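You operate a simulated robot arm through the tools that you are given. There is no shell and no other tool.

You are at the controls of a simulated robot arm. One attempt, no reset.

## Task
Stagger the tall piston's rings and oil its crown.
Fine: turn each ring till its lug points at the dot of its own colour, brush oil from the tin over the crown with the red brush, stand the brush back. Keep fingers clear of what closes; do no harm. A coat counts when it lies all over at full strength: go over it till it gets no stronger.

The check looks at the end state, three seconds after you hand in, the way a careful person would. Anything else that was tipped, shoved, dropped, spilled or broken makes it a failure.

## Robot
A 7-joint arm with a two-finger parallel gripper, fixed in place. Base frame: the origin is on the floor under the middle of its stand, x ahead of it, y to its left, z up; the work surface is at about z = 0.85. Lengths are in m, angles in rad, forces in N, time in s.
It reaches about 1.046 m from its shoulder. Its first joint turns from -2.897 to 2.897 rad. Payload 1.57 kg.
The tool frame sits at the grasp point between the pads (the TCP): z along the fingers, y along the line on which they close. The tips reach 0.03 m beyond it. The gripper opens to 0.08 m. The fingers are 0.017 m wide and 0.012 m thick; the gripper's body (0.04 by 0.082 m) begins 0.08 m behind the TCP.
Orientation is that of the tool frame in the base frame, as a unit quaternion [x, y, z, w]. With the fingers straight down and closing along the base's y, the tool's x points along the base's -x, its y along +y and its z along -z.

## Interface
- The arm moves only by the tool jog_arm. Its argument "increments" is a list of rows, each a list of 7 numbers: the turn, a rotation vector about the tool's x, y, z in units of 6 degrees (1.0 is 6 degrees), then the shift along the tool's x, y, z in units of 50 mm (1.0 is 50 mm), then the finger opening in cm, from 0 to 8. In form: [[rx, ry, rz, tx, ty, tz, jaw], ...]. A call has 1 to 20 rows; each row shifts and turns the commanded pose from where the row before left it, along the tool's axes as they then stand. A call with a number of a shift or a turn outside -1 to 1 is refused whole. Each row takes 0.2 s and may step no farther than 0.05 m and 0.15 rad from the row before; otherwise, or with a gripper value out of range, the whole call is refused. A pose out of reach is approached as far as the arm can. The call stops where the force on the tool passes 40 N (or 10 N more than at its start, if that is more) or the arm is blocked; 0.2 s more then pass. The fingers move at their own pace (about 0.153 m/s each) and stop on an object; they squeeze with about 24 N. The grip force told is the motor's: it shows also when the fingers shut on nothing. Time passes only in rows, and 0.2 s behind the last, so rows that do not move let the fingers close. It gives the time, the measured TCP pose, the force on the tool (base axes), the opening and the grip force at its end, in the units of the frame above (readings bear some noise), with the torque about the TCP (base axes, N m) and any sound that the robot's microphone picked up.
- Cameras (640 x 400 px; columns grow to the right, rows downward): "scene" is fixed at [0.3997, -0.651, 1.6243]; the picture's right is [0.98, -0.17, 0.00], its down [-0.10, -0.56, -0.82] and it looks along [0.14, 0.81, -0.57] (base axes); focal length 350 px, centre (320, 200). "wrist" rides on the gripper at [0.072, -0.007, -0.122] in the tool frame; the picture's right is [0.09, 1.00, 0.00], its down [-0.84, 0.08, -0.54] and it looks along [-0.54, 0.05, 0.84] (tool axes); focal length 238 px, centre (320, 200).
- get_image(camera): a new picture of that camera. The clock stands still meanwhile.
- point_at(camera, pixels): for up to 12 pixels [column, row] of the newest picture of that camera ("zoom" is the newest enlarged one), the place [x, y, z] in the base frame of the surface seen there, good to about 0.002 m. The clock stands still meanwhile.
- zoom(camera, box): a new picture of the part [left, top, right, bottom] of that camera's present view, enlarged. The clock stands still meanwhile.
- close_job(): hands the job in; it is judged then, once.

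Unless the task says otherwise, let go and move clear before handing in.

The tools are called after "Emit:" as name(argument=value, ...) on one line, values as JSON. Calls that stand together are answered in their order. jog_arm: Moves the arm, as the interface text tells. Its arguments: {"type":"object","properties":{"increments":{"type":"array","items":{"type":"array","items":{"type":"number"}}}},"required":["increments"]} The other tools are called the same way: get_image (camera) takes a picture; point_at (camera, pixels) gives the place of the surface under pixels of a picture; zoom (camera, box) takes an enlarged picture of a part of a camera's view; close_job () hands the job in.

At the start:

```text
clock: 0.0
ee_pos: [0.3131, 0.3517, 1.3246]
ee_rot: [0.0, 1.0, -0.001, 0.001]
contact_force: [0.1, 0.6, -0.9]
wrist_torque: [-0.03, 0.04, -0.01]
grip_width: 0.0799
grasp_force: 0.0
```

scene: 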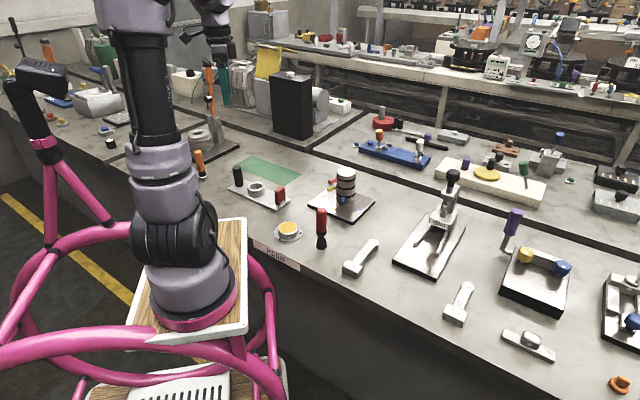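
wrist: 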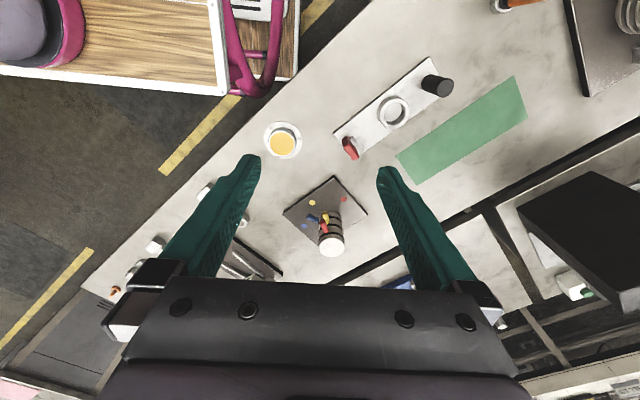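

The scene shows a piston with rings near pixel (345,185), an oil tin at (289,230), a red brush at (321,225) and a small fixture with red/black knobs at (258,190). I'll zoom in to see details.

Emit:
zoom(camera="scene", box=[220, 140, 400, 260])

Emit:
zoom(camera="wrist", box=[240, 60, 480, 280])

```text
3.33 times, centred on (310, 200) of scene
```

zoom: 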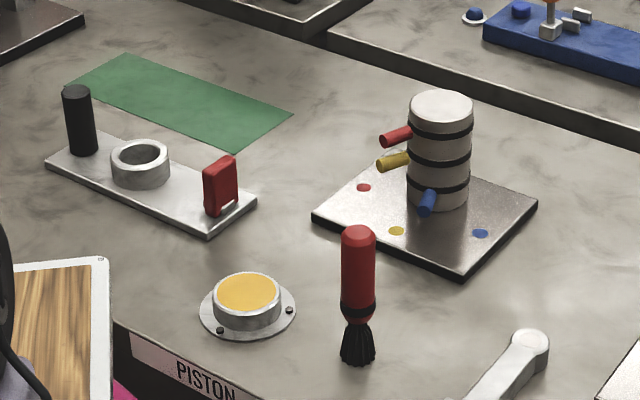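

```text
1.82 times, centred on (360, 170) of wrist
```

zoom: 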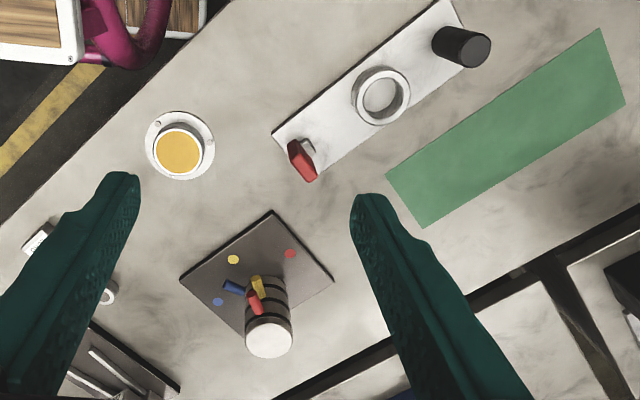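

The piston has three lugs (red, yellow, blue, top to bottom) and dots on the base plate. I'll zoom further and measure points.

Emit:
zoom(camera="scene", box=[300, 160, 380, 220])

Emit:
point_at(camera="scene", pixels=[[345, 171], [338, 172], [353, 172], [345, 168], [345, 174], [322, 193], [331, 205], [355, 206], [310, 200], [371, 203], [350, 217], [335, 180]])

```text
6.67 times, centred on (340, 190) of scene
```

zoom: 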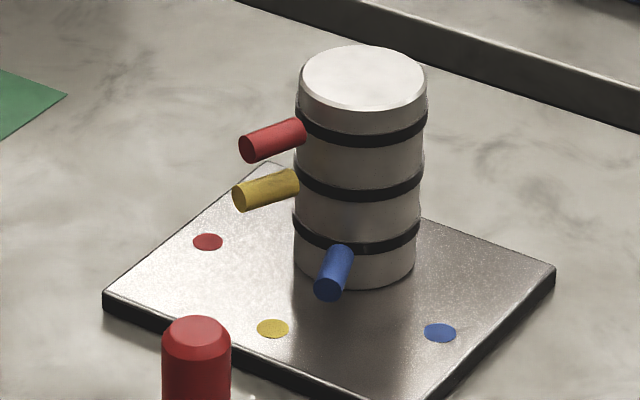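

```text
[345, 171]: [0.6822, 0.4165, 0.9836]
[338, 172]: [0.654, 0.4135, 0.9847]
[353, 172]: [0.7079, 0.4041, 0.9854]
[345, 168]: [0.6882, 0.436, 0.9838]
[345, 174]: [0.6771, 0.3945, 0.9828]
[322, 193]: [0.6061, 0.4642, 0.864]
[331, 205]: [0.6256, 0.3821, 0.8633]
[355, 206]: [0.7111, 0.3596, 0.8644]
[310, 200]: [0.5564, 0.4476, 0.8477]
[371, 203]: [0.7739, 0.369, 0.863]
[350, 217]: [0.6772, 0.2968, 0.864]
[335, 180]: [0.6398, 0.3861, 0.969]
```

Emit:
point_at(camera="zoom", pixels=[[363, 48], [363, 108], [301, 78], [426, 80], [364, 78], [208, 242], [273, 328], [440, 332], [280, 132], [272, 182], [335, 262], [335, 160]])

Emit:
point_at(camera="scene", pixels=[[289, 228], [289, 239], [276, 234], [322, 212], [322, 222], [322, 232], [322, 245], [300, 237], [281, 227], [296, 226], [289, 222], [289, 232]])

```text
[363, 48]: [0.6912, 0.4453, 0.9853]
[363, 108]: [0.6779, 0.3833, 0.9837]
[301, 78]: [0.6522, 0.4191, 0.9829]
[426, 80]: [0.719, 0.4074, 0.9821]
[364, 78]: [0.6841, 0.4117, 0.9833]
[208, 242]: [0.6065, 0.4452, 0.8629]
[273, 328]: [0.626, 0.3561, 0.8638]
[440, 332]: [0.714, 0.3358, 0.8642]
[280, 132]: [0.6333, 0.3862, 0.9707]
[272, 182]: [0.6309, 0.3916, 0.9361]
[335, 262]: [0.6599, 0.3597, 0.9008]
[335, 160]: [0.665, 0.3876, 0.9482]
```

```text
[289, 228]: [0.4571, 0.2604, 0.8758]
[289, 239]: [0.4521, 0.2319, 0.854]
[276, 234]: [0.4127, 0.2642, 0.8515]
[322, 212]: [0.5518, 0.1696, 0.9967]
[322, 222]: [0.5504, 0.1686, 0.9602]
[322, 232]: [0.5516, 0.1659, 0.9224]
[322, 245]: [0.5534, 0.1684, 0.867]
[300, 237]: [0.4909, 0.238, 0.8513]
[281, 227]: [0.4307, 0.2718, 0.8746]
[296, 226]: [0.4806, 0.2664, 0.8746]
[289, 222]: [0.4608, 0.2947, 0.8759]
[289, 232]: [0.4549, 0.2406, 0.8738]
```

The piston centre is about (0.685, 0.414) with crown at z≈0.984, and the dots lie to the -x/-y side of it. Next I'll look closely at the brush, tin and the neighbouring fixture.

Emit:
zoom(camera="scene", box=[296, 200, 348, 256])

Emit:
zoom(camera="scene", box=[262, 210, 322, 255])

Emit:
zoom(camera="scene", box=[220, 150, 310, 215])

```text
7.14 times, centred on (322, 228) of scene
```

zoom: 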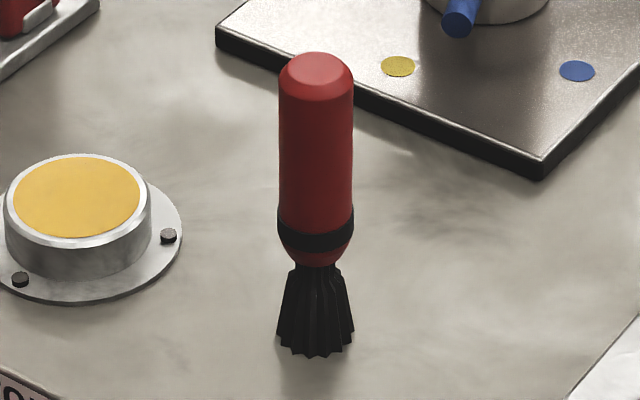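

```text
8.89 times, centred on (292, 232) of scene
```

zoom: 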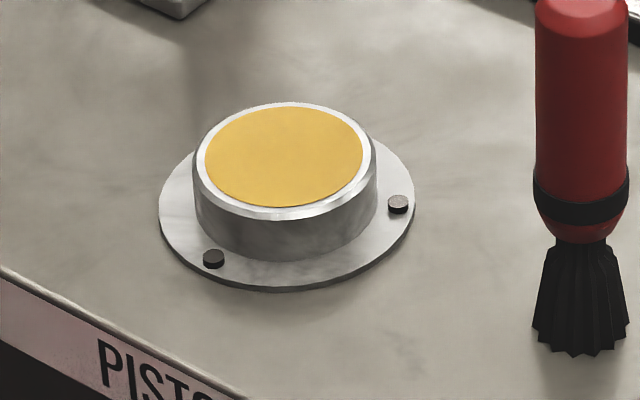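

```text
6.15 times, centred on (265, 182) of scene
```

zoom: 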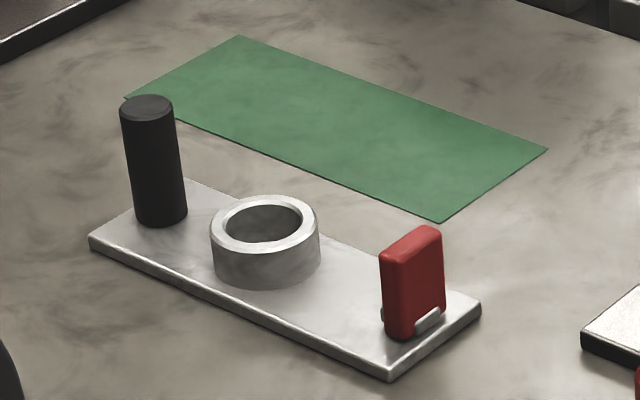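

The oil tin is bolted down with oil flush at z≈0.876, and the brush stands free on its bristles. I'll measure lug end faces and the brush more exactly.

Emit:
zoom(camera="scene", box=[322, 164, 362, 209])

Emit:
point_at(camera="scene", pixels=[[329, 182.2], [328, 189.7], [341.2, 203.2], [336, 178.5], [335, 187], [342, 198]])

```text
8.89 times, centred on (342, 186) of scene
```

zoom: 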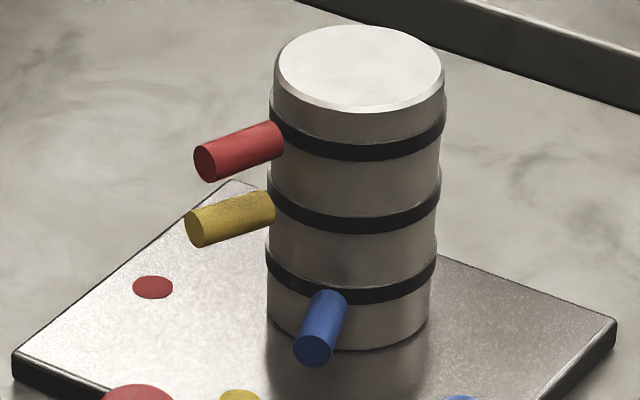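

```text
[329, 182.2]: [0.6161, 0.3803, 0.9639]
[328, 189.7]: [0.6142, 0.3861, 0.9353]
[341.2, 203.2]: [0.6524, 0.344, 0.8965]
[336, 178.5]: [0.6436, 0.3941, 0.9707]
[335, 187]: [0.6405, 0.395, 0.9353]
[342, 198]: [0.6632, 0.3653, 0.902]
```

Emit:
point_at(camera="zoom", pixels=[[205, 165], [196, 230], [314, 352], [203, 150], [300, 68], [360, 27], [360, 105], [276, 70], [443, 72], [360, 68], [152, 287], [420, 66]])

Emit:
zoom(camera="scene", box=[300, 200, 345, 250])

```text
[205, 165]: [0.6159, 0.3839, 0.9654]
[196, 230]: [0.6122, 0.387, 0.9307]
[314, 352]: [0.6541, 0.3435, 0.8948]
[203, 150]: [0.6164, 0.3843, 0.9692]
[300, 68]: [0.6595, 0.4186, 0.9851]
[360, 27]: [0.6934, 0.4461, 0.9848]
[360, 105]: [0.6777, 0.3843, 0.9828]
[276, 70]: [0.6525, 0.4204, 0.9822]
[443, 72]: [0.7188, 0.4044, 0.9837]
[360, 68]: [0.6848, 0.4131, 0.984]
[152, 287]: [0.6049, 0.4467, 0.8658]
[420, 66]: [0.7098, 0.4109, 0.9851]
```

```text
8.00 times, centred on (322, 225) of scene
```

zoom: 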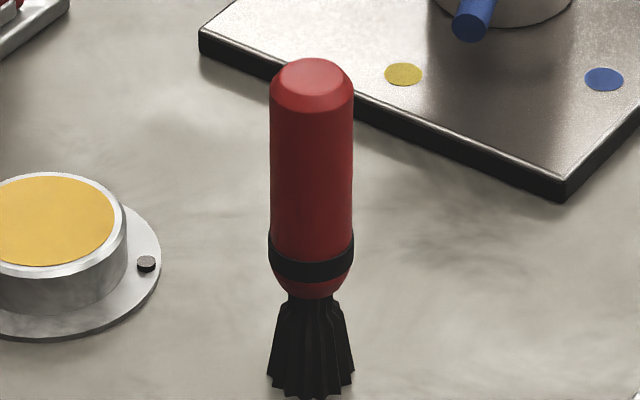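

The lug ends are measured: red ~203°, yellow ~200°, blue ~246° about the centre (0.6857, 0.4135); the dots sit at ~158°, ~224° and ~290°. I'll move to hover above the red lug with the tool turned radially and look with the wrist camera.

Emit:
jog_arm(increments=[[0, 0, 0, -0.7055, 0.0847, 0.4, 8], [0, 0, 0, -0.7055, 0.0847, 0.4, 8], [0, 0, 0, -0.7055, 0.0847, 0.4, 8], [0, 0, 0, -0.7055, 0.0847, 0.4, 8], [0, 0, 0, -0.7055, 0.0847, 0.4, 8], [0, 0, 0, -0.7055, 0.0847, 0.4, 8], [0, 0, 0, -0.7055, 0.0847, 0.4, 8], [0, 0, 0, -0.7055, 0.0847, 0.4, 8], [0, 0, 0, -0.7055, 0.0847, 0.4, 8], [0, 0, -0.958, 0, 0, 0, 5], [0, 0, -0.958, 0, 0, 0, 5], [0, 0, -0.958, 0, 0, 0, 5], [0, 0, -0.958, 0, 0, 0, 5], [0, 0, 0, 0, 0, 0, 5]])

```text
clock: 3.0
ee_pos: [0.6309, 0.3906, 1.1441]
ee_rot: [-0.2, 0.98, 0.0, 0.0]
contact_force: [0.0, 0.4, 0.3]
wrist_torque: [-0.03, 0.01, 0.0]
grip_width: 0.05
grasp_force: 0.1
```

The tool is at (0.631, 0.391, 1.144), turned radially at 203°. I'll look through the wrist camera.

Emit:
get_image(camera="wrist")

Emit:
get_image(camera="scene")

```text
taken
```

wrist: 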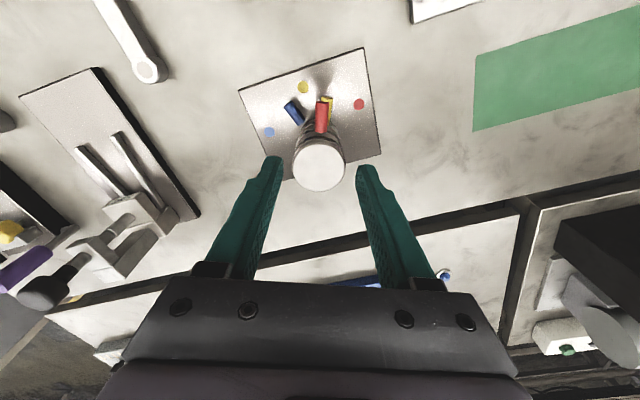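

```text
taken
```

scene: 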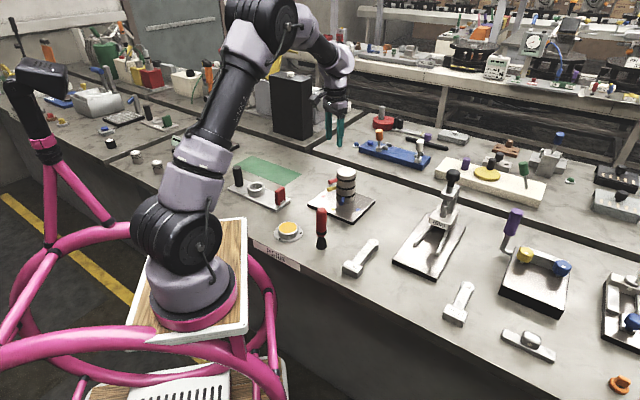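

The wrist view shows the crown at (320,167), red lug at (321,115) over yellow, and blue at (293,112). I'll zoom in and measure dots and lugs from above.

Emit:
zoom(camera="wrist", box=[240, 50, 400, 200])

```text
2.67 times, centred on (320, 125) of wrist
```

zoom: 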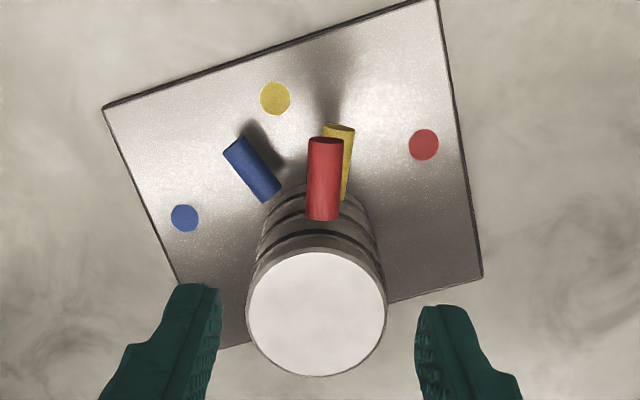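

Emit:
point_at(camera="zoom", pixels=[[423, 145], [275, 98], [185, 218], [316, 313], [248, 315], [385, 312], [316, 251], [316, 375], [326, 140], [324, 210], [340, 128], [233, 148]])

Emit:
point_at(camera="zoom", pixels=[[273, 195], [246, 163], [325, 150], [325, 180], [348, 150], [308, 160], [343, 160], [438, 2], [103, 108], [482, 276], [178, 283], [225, 152]])

```text
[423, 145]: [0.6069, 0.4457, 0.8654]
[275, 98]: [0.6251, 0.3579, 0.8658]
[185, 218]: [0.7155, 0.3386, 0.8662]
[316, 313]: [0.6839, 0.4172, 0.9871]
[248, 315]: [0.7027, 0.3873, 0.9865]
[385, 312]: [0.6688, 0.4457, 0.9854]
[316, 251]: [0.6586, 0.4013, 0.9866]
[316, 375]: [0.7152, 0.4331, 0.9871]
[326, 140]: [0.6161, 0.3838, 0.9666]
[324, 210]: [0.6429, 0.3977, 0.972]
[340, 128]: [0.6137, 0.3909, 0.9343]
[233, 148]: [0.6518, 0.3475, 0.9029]
```

```text
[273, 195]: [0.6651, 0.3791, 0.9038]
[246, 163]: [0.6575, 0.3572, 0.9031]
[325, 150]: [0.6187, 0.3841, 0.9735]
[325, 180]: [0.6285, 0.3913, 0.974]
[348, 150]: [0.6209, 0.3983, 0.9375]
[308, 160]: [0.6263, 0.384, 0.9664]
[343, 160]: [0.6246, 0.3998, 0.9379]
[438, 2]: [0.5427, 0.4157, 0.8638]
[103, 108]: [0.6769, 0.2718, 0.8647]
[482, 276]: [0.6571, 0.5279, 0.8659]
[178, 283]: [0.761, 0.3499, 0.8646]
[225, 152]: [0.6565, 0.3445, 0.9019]
```

The centre comes out at about (0.686, 0.415), with dots at 159°, 223.8° and 290.2°. I'll descend over the red lug with fingers open to TCP z≈0.98 (tips at 0.95, above the yellow lug).

Emit:
jog_arm(increments=[[0, 0, 0, 0, 0, 0.6, 4], [0, 0, 0, 0, 0, 0.6, 4], [0, 0, 0, 0, 0, 0.6, 4], [0, 0, 0, 0, 0, 0.6, 4], [0, 0, 0, 0, 0, 0.5, 4], [0, 0, 0, 0, 0, 0.36, 4], [0, 0, 0, 0, 0, 0, 4]])

Emit:
get_image(camera="wrist")

```text
clock: 4.6
ee_pos: [0.6297, 0.3887, 0.9809]
ee_rot: [-0.2, 0.98, 0.0, 0.0]
contact_force: [-0.4, -1.3, -0.4]
wrist_torque: [0.01, -0.01, 0.01]
grip_width: 0.0402
grasp_force: 0.0
```

```text
taken
```

wrist: 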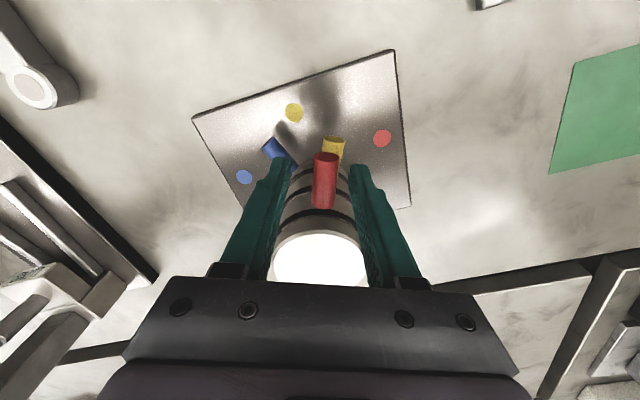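

The red lug at (325,180) is between the fingertips, yellow lies below the tips. I'll close on the red lug.

Emit:
jog_arm(increments=[[0, 0, 0, 0, 0, 0, 2.4], [0, 0, 0, 0, 0, 0, 1.6], [0, 0, 0, 0, 0, 0, 0.8], [0, 0, 0, 0, 0, 0, 0.5]])

Emit:
zoom(camera="wrist", box=[220, 90, 420, 300])

```text
clock: 5.6
ee_pos: [0.6294, 0.3896, 0.981]
ee_rot: [-0.201, 0.98, 0.0, -0.001]
contact_force: [-2.3, 8.5, -4.0]
wrist_torque: [0.19, -0.04, 0.58]
grip_width: 0.016
grasp_force: 31.8
```

```text
1.90 times, centred on (320, 195) of wrist
```

zoom: 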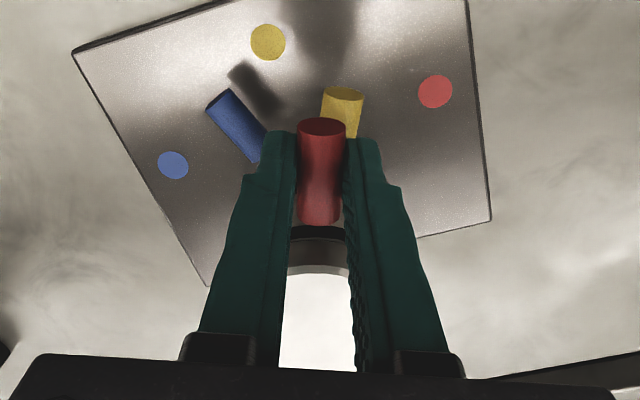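

The lug is held (width 0.016, grip 31.8 N). I'll turn the red ring clockwise toward its dot: 15° first, checking force.

Emit:
jog_arm(increments=[[0, 0, 0.5, 0, 0.065, 0, 0.5], [0, 0, 0.5, 0, 0.065, 0, 0.5], [0, 0, 0.5, 0, 0.065, 0, 0.5], [0, 0, 0.5, 0, 0.065, 0, 0.5], [0, 0, 0.5, 0, 0.065, 0, 0.5]])

Emit:
zoom(camera="wrist", box=[220, 90, 420, 300])

```text
clock: 6.8
ee_pos: [0.6237, 0.4027, 0.9817]
ee_rot: [-0.07, 0.998, 0.0, -0.001]
contact_force: [-7.0, 7.1, 1.0]
wrist_torque: [0.08, 0.25, 0.54]
grip_width: 0.0162
grasp_force: 31.3
```

```text
1.90 times, centred on (320, 195) of wrist
```

zoom: 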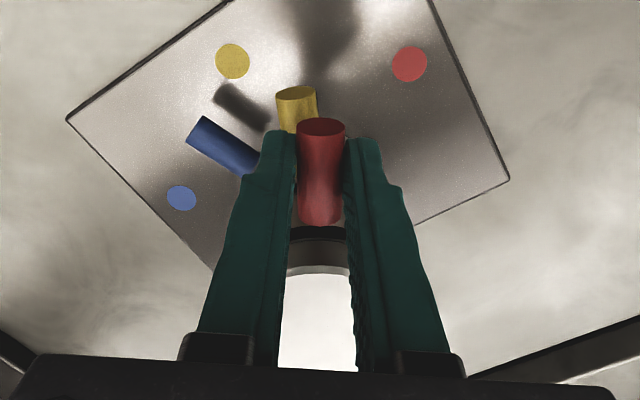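

The red ring followed by about 15° with modest forces (~10 N). I'll continue the turn another 27°.

Emit:
jog_arm(increments=[[0, 0, 0.5, -0.003, 0.065, 0, 0.5], [0, 0, 0.5, -0.003, 0.065, 0, 0.5], [0, 0, 0.5, -0.003, 0.065, 0, 0.5], [0, 0, 0.5, -0.003, 0.065, 0, 0.5], [0, 0, 0.5, -0.003, 0.065, 0, 0.5], [0, 0, 0.5, -0.003, 0.065, 0, 0.5], [0, 0, 0.5, -0.003, 0.065, 0, 0.5], [0, 0, 0.5, -0.003, 0.065, 0, 0.5], [0, 0, 0.5, -0.003, 0.065, 0, 0.5], [0, 0, 0, 0, 0, 0, 0.5]])

Emit:
zoom(camera="wrist", box=[220, 60, 420, 300])

Emit:
zoom(camera="scene", box=[300, 140, 390, 225])

```text
clock: 9.0
ee_pos: [0.626, 0.4343, 0.9816]
ee_rot: [0.164, 0.986, 0.0, 0.0]
contact_force: [-18.8, 16.4, -8.4]
wrist_torque: [0.31, 0.4, 0.62]
grip_width: 0.0156
grasp_force: 31.3
```

```text
1.67 times, centred on (320, 180) of wrist
```

zoom: 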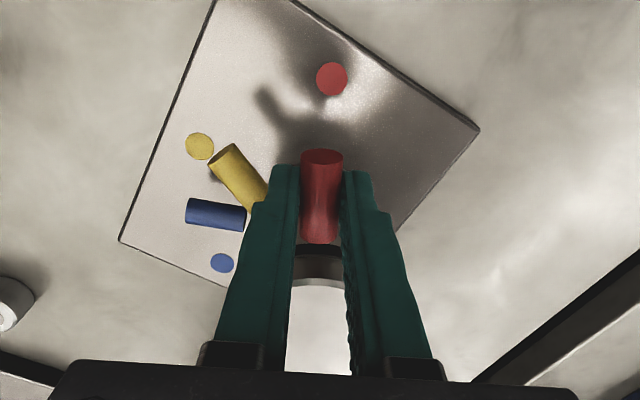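

```text
4.71 times, centred on (345, 182) of scene
```

zoom: 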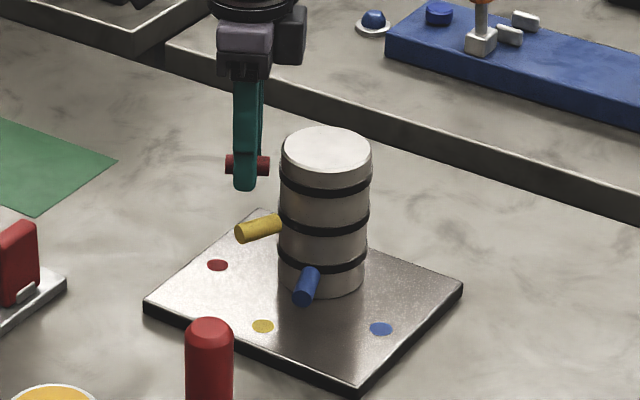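

Red is now at ~161° and a side force of ~23 N shows my command has drifted about 2 mm radially. I'll correct outward and turn the last ~2.4° to the dot at (331,78) in the zoom.

Emit:
jog_arm(increments=[[0, 0, 0.0, 0.04, 0.02, 0, 0.5], [0, 0, 0.2, 0.0, 0.027, 0, 0.5], [0, 0, 0.2, 0.0, 0.027, 0, 0.5], [0, 0, 0, 0, 0, 0, 0.5]])

Emit:
zoom(camera="wrist", box=[220, 60, 420, 300])

```text
clock: 10.0
ee_pos: [0.6283, 0.4358, 0.982]
ee_rot: [0.184, 0.983, 0.001, 0.0]
contact_force: [-14.2, 15.9, 2.9]
wrist_torque: [0.24, 0.26, 0.63]
grip_width: 0.0151
grasp_force: 31.0
```

```text
1.67 times, centred on (320, 180) of wrist
```

zoom: 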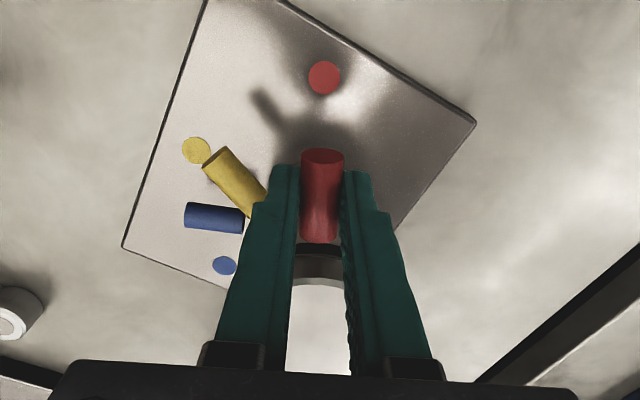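

The red dot now lines up with the red lug (column 324 vs expected 324; tool at 158.8°). I'll release gently and rise to check.

Emit:
jog_arm(increments=[[0, 0, 0, 0, 0, 0, 2.0], [0, 0, 0, 0, 0, 0, 3.0], [0, 0, 0, 0, 0, 0, 4.0], [0, 0, 0, 0, 0, -0.5, 4], [0, 0, 0, 0, 0, -0.8, 4], [0, 0, 0, 0, 0, -0.8, 4], [0, 0, 0, 0, 0, -0.8, 4], [0, 0, 0, 0, 0, -0.5, 4], [0, 0, 0, 0, 0, 0, 4]])

Emit:
zoom(camera="wrist", box=[240, 50, 400, 200])

Emit:
zoom(camera="scene", box=[315, 160, 375, 215])

```text
clock: 12.0
ee_pos: [0.6267, 0.4349, 1.1511]
ee_rot: [0.185, 0.983, 0.0, 0.0]
contact_force: [0.7, 0.1, -0.1]
wrist_torque: [0.01, -0.02, -0.02]
grip_width: 0.0402
grasp_force: 0.1
```

```text
2.67 times, centred on (320, 125) of wrist
```

zoom: 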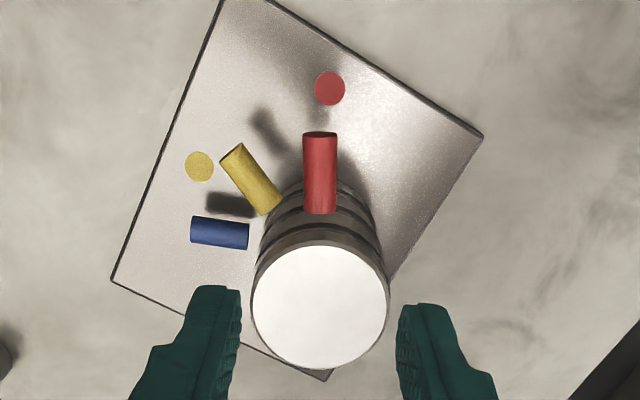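

```text
7.27 times, centred on (345, 188) of scene
```

zoom: 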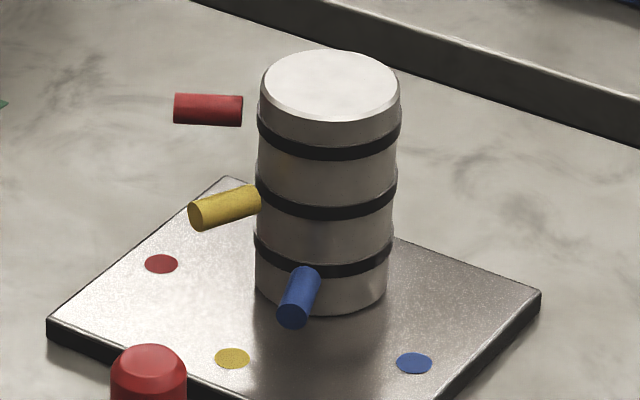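

From the scene there appears to be a small gap between the red lug's inner end and the piston. I'll measure to see whether the lug's radius is unchanged and check the angle.

Emit:
zoom(camera="wrist", box=[240, 50, 400, 200])

Emit:
point_at(camera="zoom", pixels=[[320, 133], [320, 137], [320, 170], [320, 210], [329, 88], [199, 166], [320, 306], [252, 306], [388, 306], [320, 245], [320, 369], [271, 212]])

Emit:
point_at(camera="scene", pixels=[[326, 175.5], [333, 175.5], [330, 175], [327, 189], [334, 189], [323, 196.7]])

```text
2.67 times, centred on (320, 125) of wrist
```

zoom: 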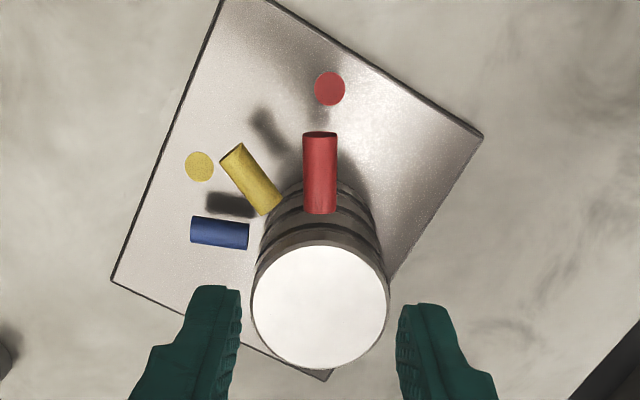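

```text
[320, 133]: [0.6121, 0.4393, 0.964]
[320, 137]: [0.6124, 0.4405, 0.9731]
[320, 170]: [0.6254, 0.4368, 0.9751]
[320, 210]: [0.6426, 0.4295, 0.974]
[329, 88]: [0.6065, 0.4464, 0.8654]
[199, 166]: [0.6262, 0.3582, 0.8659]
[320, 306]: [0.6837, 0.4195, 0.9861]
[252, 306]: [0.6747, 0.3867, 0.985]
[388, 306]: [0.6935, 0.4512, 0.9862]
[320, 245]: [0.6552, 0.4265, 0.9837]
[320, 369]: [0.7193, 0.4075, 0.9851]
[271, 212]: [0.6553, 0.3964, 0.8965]
```

```text
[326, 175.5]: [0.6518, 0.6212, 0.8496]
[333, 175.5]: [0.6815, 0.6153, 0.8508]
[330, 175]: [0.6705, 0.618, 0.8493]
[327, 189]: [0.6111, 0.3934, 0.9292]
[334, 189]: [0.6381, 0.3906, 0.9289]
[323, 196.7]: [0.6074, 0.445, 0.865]
```

The lug radius is unchanged (r≈0.0776, so the gap is just its design), but the wrist data put the true axis at (0.6863, 0.4172), so red is at ~163° while its dot is at ~160.1°. I'll re-grip with the tool line through the true axis at 160.1°, which will self-align the lug.

Emit:
jog_arm(increments=[[0, 0, -0.233, 0.018, 0.072, 0.4, 4], [0, 0, 0, 0, 0, 0.7, 4], [0, 0, 0, 0, 0, 0.8, 4], [0, 0, 0, 0, 0, 0.7, 4], [0, 0, 0, 0, 0, 0.5, 4], [0, 0, 0, 0, 0, 0.3, 4], [0, 0, 0, 0, 0, 0, 4]])

Emit:
zoom(camera="wrist", box=[220, 60, 420, 300])

```text
clock: 13.6
ee_pos: [0.6314, 0.4411, 0.9837]
ee_rot: [0.174, 0.985, 0.001, 0.001]
contact_force: [0.5, -0.2, 0.0]
wrist_torque: [-0.02, -0.02, -0.04]
grip_width: 0.04
grasp_force: 0.0
```

```text
1.67 times, centred on (320, 180) of wrist
```

zoom: 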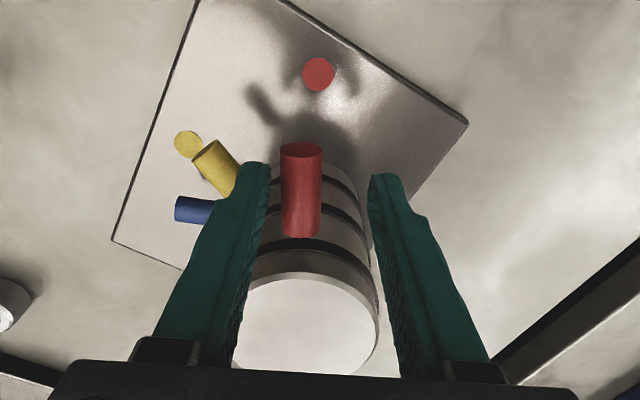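

The reading moved ~7 mm sideways although I commanded 3.6 mm, so I'll let the arm settle with a still row and re-read the pose before closing.

Emit:
jog_arm(increments=[[0, 0, 0, 0, 0, 0, 4], [0, 0, 0, 0, 0, 0, 4], [0, 0, 0, 0, 0, 0, 4]])

Emit:
zoom(camera="wrist", box=[220, 60, 420, 300])

```text
clock: 14.4
ee_pos: [0.6298, 0.441, 0.9827]
ee_rot: [0.174, 0.985, 0.0, 0.0]
contact_force: [-1.1, -0.2, 0.0]
wrist_torque: [0.01, -0.03, 0.01]
grip_width: 0.0398
grasp_force: 0.0
```

```text
1.67 times, centred on (320, 180) of wrist
```

zoom: 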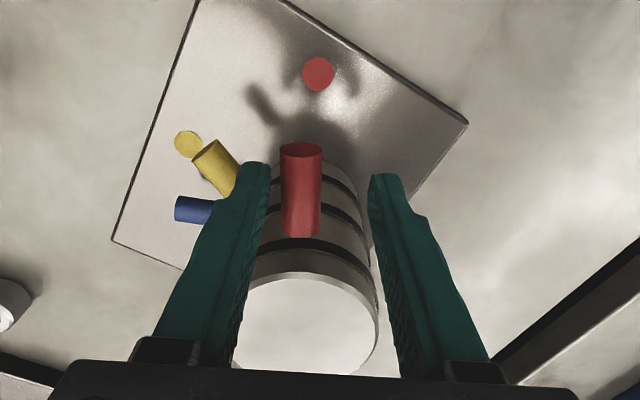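

The picture is unchanged, so the pose reading has ~1–2 mm noise. I'll use surface points in this close view to fix the axis, lug and dot.

Emit:
point_at(camera="zoom", pixels=[[317, 74], [301, 150], [301, 165], [302, 190], [302, 215], [302, 232], [188, 144], [310, 330], [247, 300], [372, 300], [306, 275], [310, 350]])

Emit:
jog_arm(increments=[[0, 0, 0, 0, 0, 0, 4]])

Emit:
zoom(camera="scene", box=[315, 160, 375, 215])

```text
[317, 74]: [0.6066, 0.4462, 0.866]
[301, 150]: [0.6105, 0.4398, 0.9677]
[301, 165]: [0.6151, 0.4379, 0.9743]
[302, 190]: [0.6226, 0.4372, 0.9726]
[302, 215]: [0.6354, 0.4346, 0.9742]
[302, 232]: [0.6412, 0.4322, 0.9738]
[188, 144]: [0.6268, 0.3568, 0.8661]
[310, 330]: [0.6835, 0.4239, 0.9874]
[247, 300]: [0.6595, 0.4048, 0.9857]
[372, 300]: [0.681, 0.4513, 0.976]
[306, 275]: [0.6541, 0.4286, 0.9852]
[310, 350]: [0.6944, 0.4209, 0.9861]
```

```text
clock: 14.8
ee_pos: [0.631, 0.4412, 0.9822]
ee_rot: [0.173, 0.985, 0.001, 0.0]
contact_force: [0.3, 0.2, 0.0]
wrist_torque: [0.01, 0.0, 0.0]
grip_width: 0.04
grasp_force: 0.0
```

```text
7.27 times, centred on (345, 188) of scene
```

zoom: 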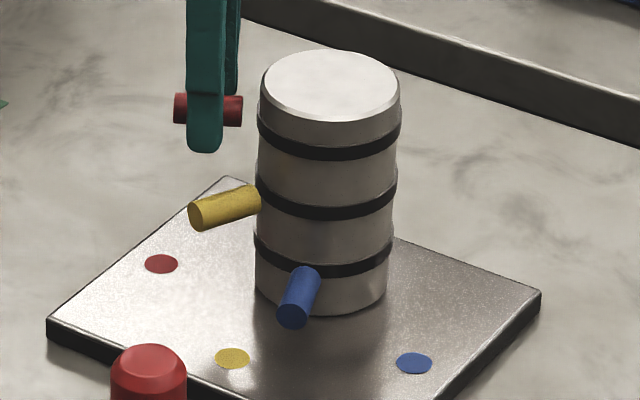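

The lug sits at ~162.7° and the red dot at ~160.0°. I'll shift −3.7 mm along tool y so the grip line passes through the axis at 160°, then close to centre the lug.

Emit:
jog_arm(increments=[[0, 0, 0, 0.03, -0.074, 0, 4], [0, 0, 0, 0, 0, 0, 3], [0, 0, 0, 0, 0, 0, 2.2], [0, 0, 0, 0, 0, 0, 1.5], [0, 0, 0, 0, 0, 0, 1.2], [0, 0, 0, 0, 0, 0, 1.2]])

Emit:
zoom(camera="wrist", box=[220, 60, 420, 300])

```text
clock: 16.2
ee_pos: [0.6268, 0.4384, 0.9817]
ee_rot: [0.173, 0.985, 0.0, -0.001]
contact_force: [0.5, 2.1, -1.2]
wrist_torque: [0.01, 0.04, 0.08]
grip_width: 0.0152
grasp_force: 31.1
```

```text
1.67 times, centred on (320, 180) of wrist
```

zoom: 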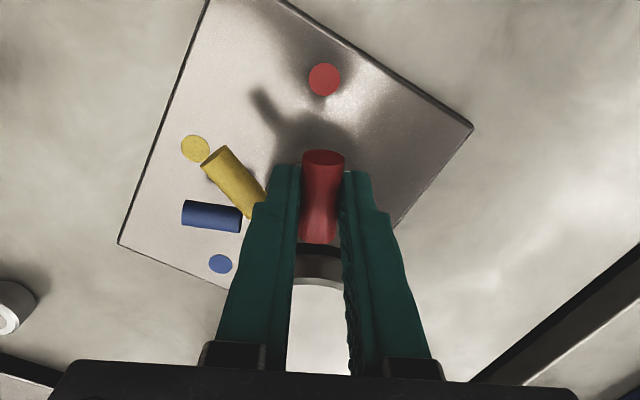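

Side force is now only 2 N and the red dot (324,79) lies in the lug's plane, so red is aligned at 160°. I'll release, rise, and move over toward the blue lug.

Emit:
jog_arm(increments=[[0, 0, 0, 0, 0, 0, 2.0], [0, 0, 0, 0, 0, 0, 3.0], [0, 0, 0, 0, 0, 0, 4.0], [0, 0, 0, 0, 0, -0.5, 4], [0, 0, 0, 0, 0, -0.8, 4], [0, 0, 0, 0, 0, -0.8, 4], [0, 0, 0, 0, 0, -0.8, 4], [0, 0, 0, 0, 0, -0.5, 4], [0, 0, 0, 0, 0, 0, 4]])

Emit:
zoom(camera="wrist", box=[240, 50, 400, 200])

```text
clock: 18.2
ee_pos: [0.627, 0.4406, 1.1541]
ee_rot: [0.173, 0.985, 0.0, -0.001]
contact_force: [0.2, -0.5, 0.0]
wrist_torque: [-0.01, -0.01, 0.01]
grip_width: 0.0397
grasp_force: 0.0
```

```text
2.67 times, centred on (320, 125) of wrist
```

zoom: 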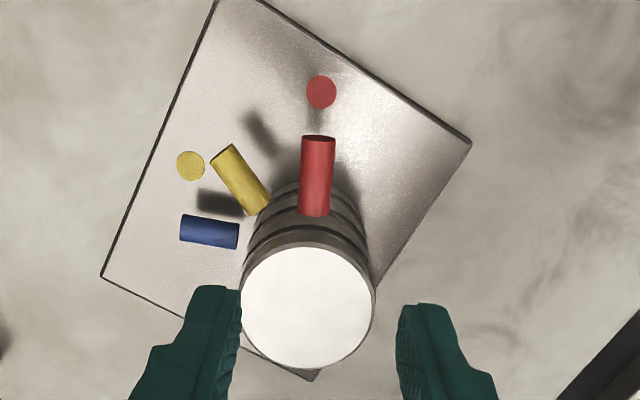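

Red lug and dot now line up (lug tip col 319, dot col 321, crown 308). I'll verify with points, and measure blue and yellow.

Emit:
point_at(camera="zoom", pixels=[[319, 140], [318, 155], [317, 175], [317, 195], [316, 208], [321, 92], [190, 165], [185, 231], [200, 231], [215, 232], [232, 235], [308, 306]])

Emit:
point_at(camera="zoom", pixels=[[222, 152], [230, 165], [240, 180], [250, 195], [260, 207], [242, 306], [374, 306], [308, 247], [308, 367], [319, 135], [318, 165], [317, 185]])

```text
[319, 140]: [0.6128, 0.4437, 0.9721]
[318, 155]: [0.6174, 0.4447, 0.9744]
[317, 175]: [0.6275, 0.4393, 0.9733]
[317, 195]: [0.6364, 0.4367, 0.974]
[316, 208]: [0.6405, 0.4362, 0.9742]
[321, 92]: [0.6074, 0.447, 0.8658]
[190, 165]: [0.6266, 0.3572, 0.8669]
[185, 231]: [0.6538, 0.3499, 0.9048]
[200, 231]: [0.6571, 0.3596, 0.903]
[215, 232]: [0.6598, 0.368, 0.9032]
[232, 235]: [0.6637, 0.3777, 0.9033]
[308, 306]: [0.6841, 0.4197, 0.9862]
```

```text
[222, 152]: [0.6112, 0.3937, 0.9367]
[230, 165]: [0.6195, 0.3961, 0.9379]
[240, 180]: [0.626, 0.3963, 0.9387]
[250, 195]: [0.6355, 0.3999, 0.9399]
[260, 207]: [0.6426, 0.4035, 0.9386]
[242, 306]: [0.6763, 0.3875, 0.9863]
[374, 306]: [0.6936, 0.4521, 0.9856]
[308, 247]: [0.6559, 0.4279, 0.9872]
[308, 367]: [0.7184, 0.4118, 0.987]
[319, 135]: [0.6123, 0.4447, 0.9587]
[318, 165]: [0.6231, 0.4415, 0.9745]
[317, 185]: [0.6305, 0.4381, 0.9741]
```

Red lug direction (159.8°) matches its dot (159.9°). Blue lug is at ~243.5° with its dot at 290.5°; I'll go to hover over blue and turn the tool to match.

Emit:
jog_arm(increments=[[0, 0, 0, -0.559, -0.6225, 0, 4], [0, 0, 0, -0.559, -0.6225, 0, 4], [0, 0, -0.994, 0, 0, 0, 4], [0, 0, -0.994, 0, 0, 0, 4], [0, 0, -0.994, 0, 0, 0, 4], [0, 0, -0.994, 0, 0, 0, 4], [0, 0, -0.994, 0, 0, 0, 4], [0, 0, -0.994, 0, 0, 0, 4], [0, 0, -0.994, 0, 0, 0, 4], [0, 0, -0.994, 0, 0, 0, 4], [0, 0, -0.994, 0, 0, 0, 4], [0, 0, -0.994, 0, 0, 0, 4], [0, 0, -0.994, 0, 0, 0, 4], [0, 0, -0.994, 0, 0, 0, 4], [0, 0, -0.994, 0, 0, 0, 4], [0, 0, -0.994, 0, 0, 0, 4], [0, 0, 0, 0, 0, 0, 4]])

Emit:
zoom(camera="wrist", box=[240, 50, 400, 200])

Emit:
get_image(camera="scene")

```text
clock: 21.8
ee_pos: [0.6576, 0.3601, 1.1504]
ee_rot: [-0.526, 0.851, 0.001, 0.0]
contact_force: [-0.1, 0.0, 0.3]
wrist_torque: [0.03, 0.0, -0.02]
grip_width: 0.0399
grasp_force: 0.1
```

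```text
2.67 times, centred on (320, 125) of wrist
```

zoom: 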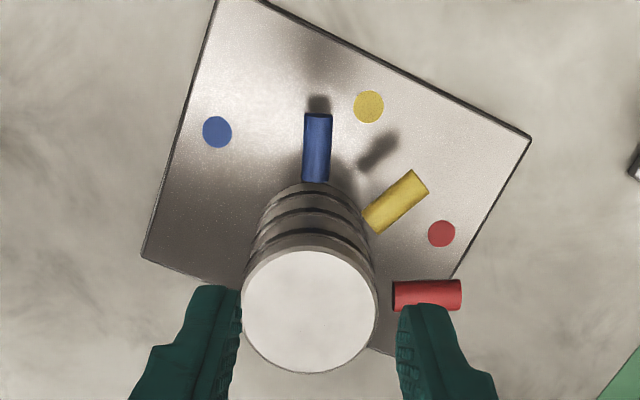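

```text
taken
```

scene: 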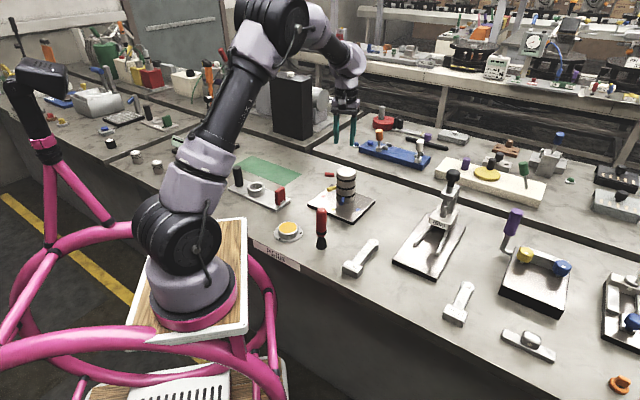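

Blue lug (318,148) is centred and aligned under the tool. I'll shift 4 mm outward, narrow the jaws to 3 cm and descend over the blue lug.

Emit:
jog_arm(increments=[[0, 0, 0, 0.08, 0, 0, 3], [0, 0, 0, 0, 0, 0.8, 3], [0, 0, 0, 0, 0, 0.8, 3], [0, 0, 0, 0, 0, 0.8, 3], [0, 0, 0, 0, 0, 0.7, 3], [0, 0, 0, 0, 0, 0.6, 3], [0, 0, 0, 0, 0, 0, 3]])

Emit:
get_image(camera="wrist")

```text
clock: 23.4
ee_pos: [0.6554, 0.3579, 0.9674]
ee_rot: [-0.526, 0.85, 0.0, -0.001]
contact_force: [0.3, -0.5, -0.1]
wrist_torque: [-0.02, 0.02, 0.04]
grip_width: 0.03
grasp_force: 0.1
```

```text
taken
```

wrist: 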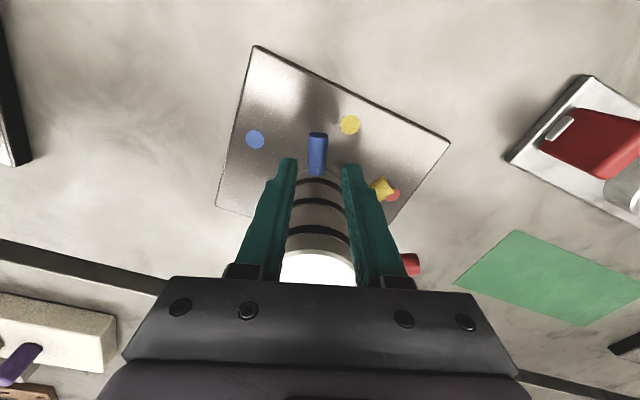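

The blue lug at (318,152) is between the tips, the yellow is clear of the right finger. I'll descend the remaining ~5.5 cm slowly.

Emit:
jog_arm(increments=[[0, 0, 0, 0, 0, 0.4, 3], [0, 0, 0, 0, 0, 0.4, 3], [0, 0, 0, 0, 0, 0.3, 3], [0, 0, 0, 0, 0, 0, 3]])

Emit:
get_image(camera="wrist")

Emit:
zoom(camera="scene", box=[300, 120, 390, 225])

```text
clock: 24.4
ee_pos: [0.6563, 0.3553, 0.9119]
ee_rot: [-0.525, 0.851, 0.0, 0.0]
contact_force: [0.3, -0.2, -1.0]
wrist_torque: [-0.01, 0.02, 0.0]
grip_width: 0.0299
grasp_force: 0.0
```

```text
taken
```

wrist: 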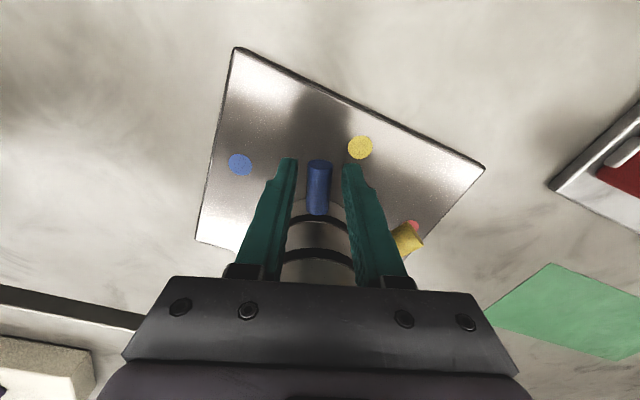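

```text
3.81 times, centred on (345, 172) of scene
```

zoom: 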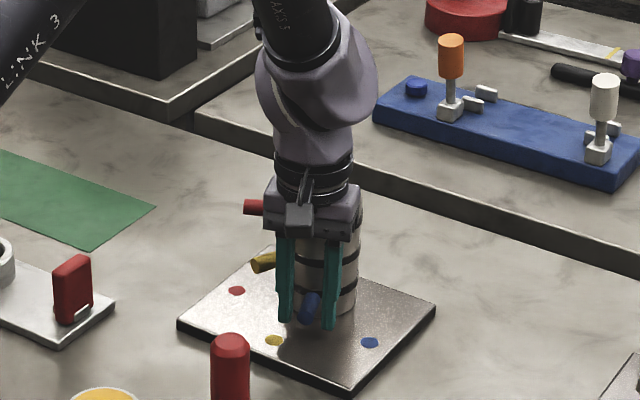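

Clearances look fine: blue lug is centred, yellow just clear of the right finger. I'll close on the blue lug.

Emit:
jog_arm(increments=[[0, 0, 0, 0, 0, 0, 2.2], [0, 0, 0, 0, 0, 0, 1.5], [0, 0, 0, 0, 0, 0, 1.2], [0, 0, 0, 0, 0, 0, 1.2]])

Emit:
zoom(camera="wrist", box=[220, 60, 420, 300])

```text
clock: 25.4
ee_pos: [0.6567, 0.3565, 0.9119]
ee_rot: [-0.526, 0.85, 0.0, 0.0]
contact_force: [-3.9, 1.6, -1.6]
wrist_torque: [0.05, 0.02, 0.26]
grip_width: 0.0151
grasp_force: 30.8
```

```text
1.67 times, centred on (320, 180) of wrist
```

zoom: 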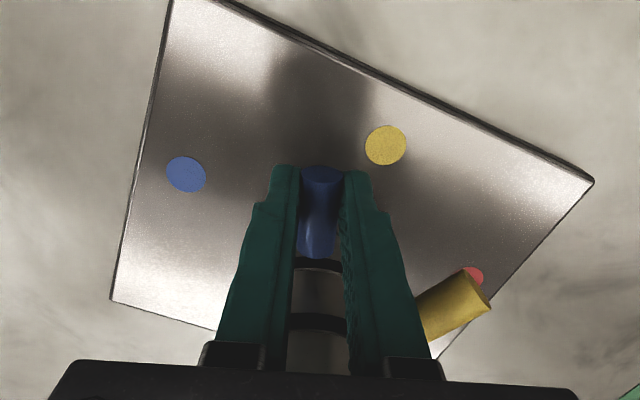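

Blue is held with small side force (4 N). I'll turn it counter-clockwise toward 290.5°: first 21°.

Emit:
jog_arm(increments=[[0, 0, -0.5, 0, -0.047, 0, 1.2], [0, 0, -0.5, 0, -0.0712, 0, 1.2], [0, 0, -0.5, 0, -0.0712, 0, 1.2], [0, 0, -0.5, 0, -0.0712, 0, 1.2], [0, 0, -0.5, 0, -0.0712, 0, 1.2], [0, 0, -0.5, 0, -0.0712, 0, 1.2], [0, 0, -0.5, 0, -0.0712, 0, 1.2]])

Emit:
get_image(camera="wrist")

```text
clock: 27.0
ee_pos: [0.6793, 0.3499, 0.9107]
ee_rot: [-0.672, 0.74, 0.0, 0.0]
contact_force: [0.8, -0.3, -0.4]
wrist_torque: [0.3, -0.06, -0.08]
grip_width: 0.0153
grasp_force: 30.9
```

```text
taken
```

wrist: 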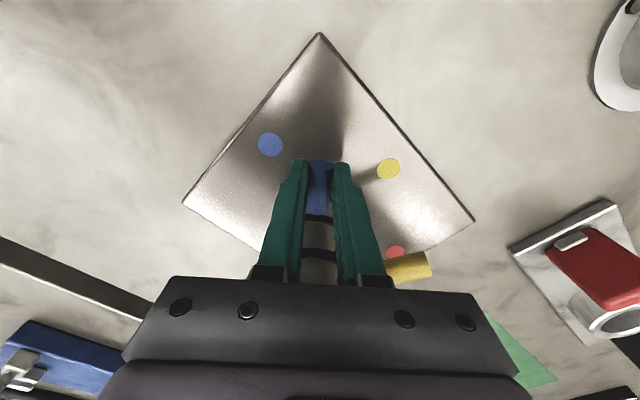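

Forces are near zero and the tool is at 264.4°. I'll continue 24° more.

Emit:
jog_arm(increments=[[0, 0, -0.5, 0, -0.0712, 0, 1.2], [0, 0, -0.5, 0, -0.0712, 0, 1.2], [0, 0, -0.5, 0, -0.0712, 0, 1.2], [0, 0, -0.5, 0, -0.0712, 0, 1.2], [0, 0, -0.5, 0, -0.0712, 0, 1.2], [0, 0, -0.5, 0, -0.0712, 0, 1.2], [0, 0, -0.5, 0, -0.0712, 0, 1.2], [0, 0, -0.5, 0, -0.0712, 0, 1.2], [0, 0, 0, 0, 0, 0, 1.2]])

Emit:
zoom(camera="wrist", box=[220, 60, 420, 300])

```text
clock: 29.0
ee_pos: [0.7056, 0.3525, 0.9116]
ee_rot: [0.811, -0.585, 0.0, 0.0]
contact_force: [3.4, 5.2, -10.1]
wrist_torque: [0.19, -0.03, -0.34]
grip_width: 0.0151
grasp_force: 31.1
```

```text
1.67 times, centred on (320, 180) of wrist
```

zoom: 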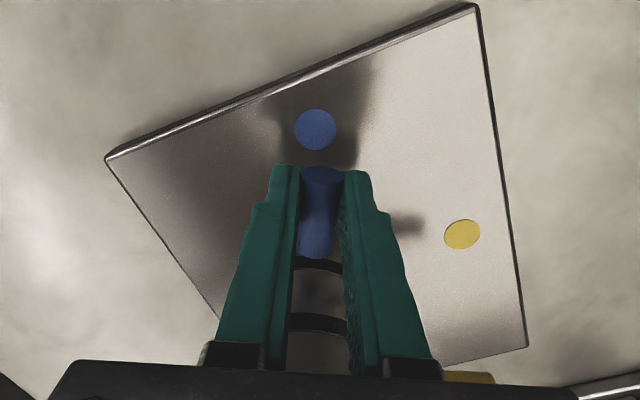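

Tool at 288.4°; blue dot (315,130) is ~2° further. I'll turn the last 2.1° with a small sideways correction.

Emit:
jog_arm(increments=[[0, 0, -0.175, 0, -0.035, 0, 1.2], [0, 0, -0.175, 0, -0.035, 0, 1.2], [0, 0, 0, 0, 0, 0, 1.2]])

Emit:
zoom(camera="wrist", box=[220, 60, 420, 300])

```text
clock: 29.8
ee_pos: [0.7096, 0.3526, 0.9127]
ee_rot: [0.822, -0.57, 0.0, 0.0]
contact_force: [-2.9, 3.3, -2.7]
wrist_torque: [-0.08, 0.01, 0.05]
grip_width: 0.015
grasp_force: 31.1
```

```text
1.67 times, centred on (320, 180) of wrist
```

zoom: 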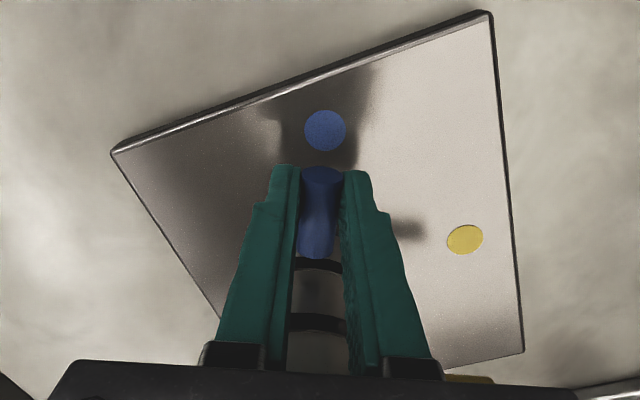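

Dot at (325,130) now matches the expected in-plane column with the tool at 290.6° and minimal force. I'll release and rise.

Emit:
jog_arm(increments=[[0, 0, 0, 0, 0, 0, 2.0], [0, 0, 0, 0, 0, 0, 3.0], [0, 0, 0, 0, 0, 0, 3.0], [0, 0, 0, 0, 0, -0.5, 3], [0, 0, 0, 0, 0, -0.8, 3], [0, 0, 0, 0, 0, -0.8, 3], [0, 0, 0, 0, 0, -0.9, 3], [0, 0, 0, 0, 0, -0.9, 3], [0, 0, 0, 0, 0, -0.8, 4], [0, 0, 0, 0, 0, 0, 4]])

Emit:
zoom(camera="wrist", box=[240, 50, 400, 200])

```text
clock: 32.0
ee_pos: [0.7087, 0.3561, 1.1435]
ee_rot: [0.822, -0.57, 0.0, 0.001]
contact_force: [1.1, 0.3, 0.5]
wrist_torque: [-0.01, 0.04, -0.03]
grip_width: 0.0399
grasp_force: 0.1
```

```text
2.67 times, centred on (320, 125) of wrist
```

zoom: 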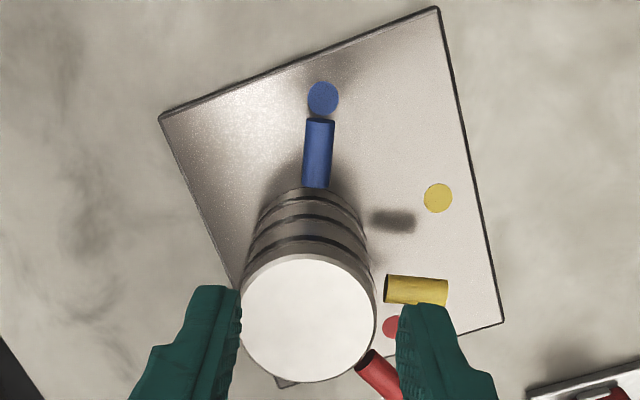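

Blue lug and blue dot (323,98) line up radially. I'll verify with points and re-measure yellow.

Emit:
point_at(camera="zoom", pixels=[[320, 122], [319, 135], [318, 150], [317, 165], [316, 180], [323, 98], [437, 198], [390, 289], [405, 290], [420, 291], [435, 292], [391, 327]])

Emit:
point_at(camera="zoom", pixels=[[308, 260], [308, 381], [241, 320], [375, 320], [308, 320], [260, 280], [355, 360], [260, 362], [355, 278], [318, 140], [317, 160], [316, 172]])

```text
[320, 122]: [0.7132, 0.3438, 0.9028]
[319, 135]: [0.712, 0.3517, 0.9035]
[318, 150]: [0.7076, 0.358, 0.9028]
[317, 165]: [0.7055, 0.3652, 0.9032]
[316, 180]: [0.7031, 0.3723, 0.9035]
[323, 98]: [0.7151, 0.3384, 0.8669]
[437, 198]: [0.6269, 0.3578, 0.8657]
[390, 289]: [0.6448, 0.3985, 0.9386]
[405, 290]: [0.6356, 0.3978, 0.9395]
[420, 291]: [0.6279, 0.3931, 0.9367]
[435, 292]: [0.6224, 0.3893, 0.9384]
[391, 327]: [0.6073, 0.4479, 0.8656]
```

```text
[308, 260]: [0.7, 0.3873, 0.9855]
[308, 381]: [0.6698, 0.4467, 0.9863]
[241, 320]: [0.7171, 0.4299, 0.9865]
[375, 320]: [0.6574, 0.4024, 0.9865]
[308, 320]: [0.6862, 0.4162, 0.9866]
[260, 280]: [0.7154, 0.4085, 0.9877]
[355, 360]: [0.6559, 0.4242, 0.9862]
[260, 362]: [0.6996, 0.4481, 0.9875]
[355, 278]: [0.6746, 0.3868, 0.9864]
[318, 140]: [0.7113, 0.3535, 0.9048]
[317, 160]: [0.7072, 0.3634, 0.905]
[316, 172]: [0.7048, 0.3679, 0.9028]
```

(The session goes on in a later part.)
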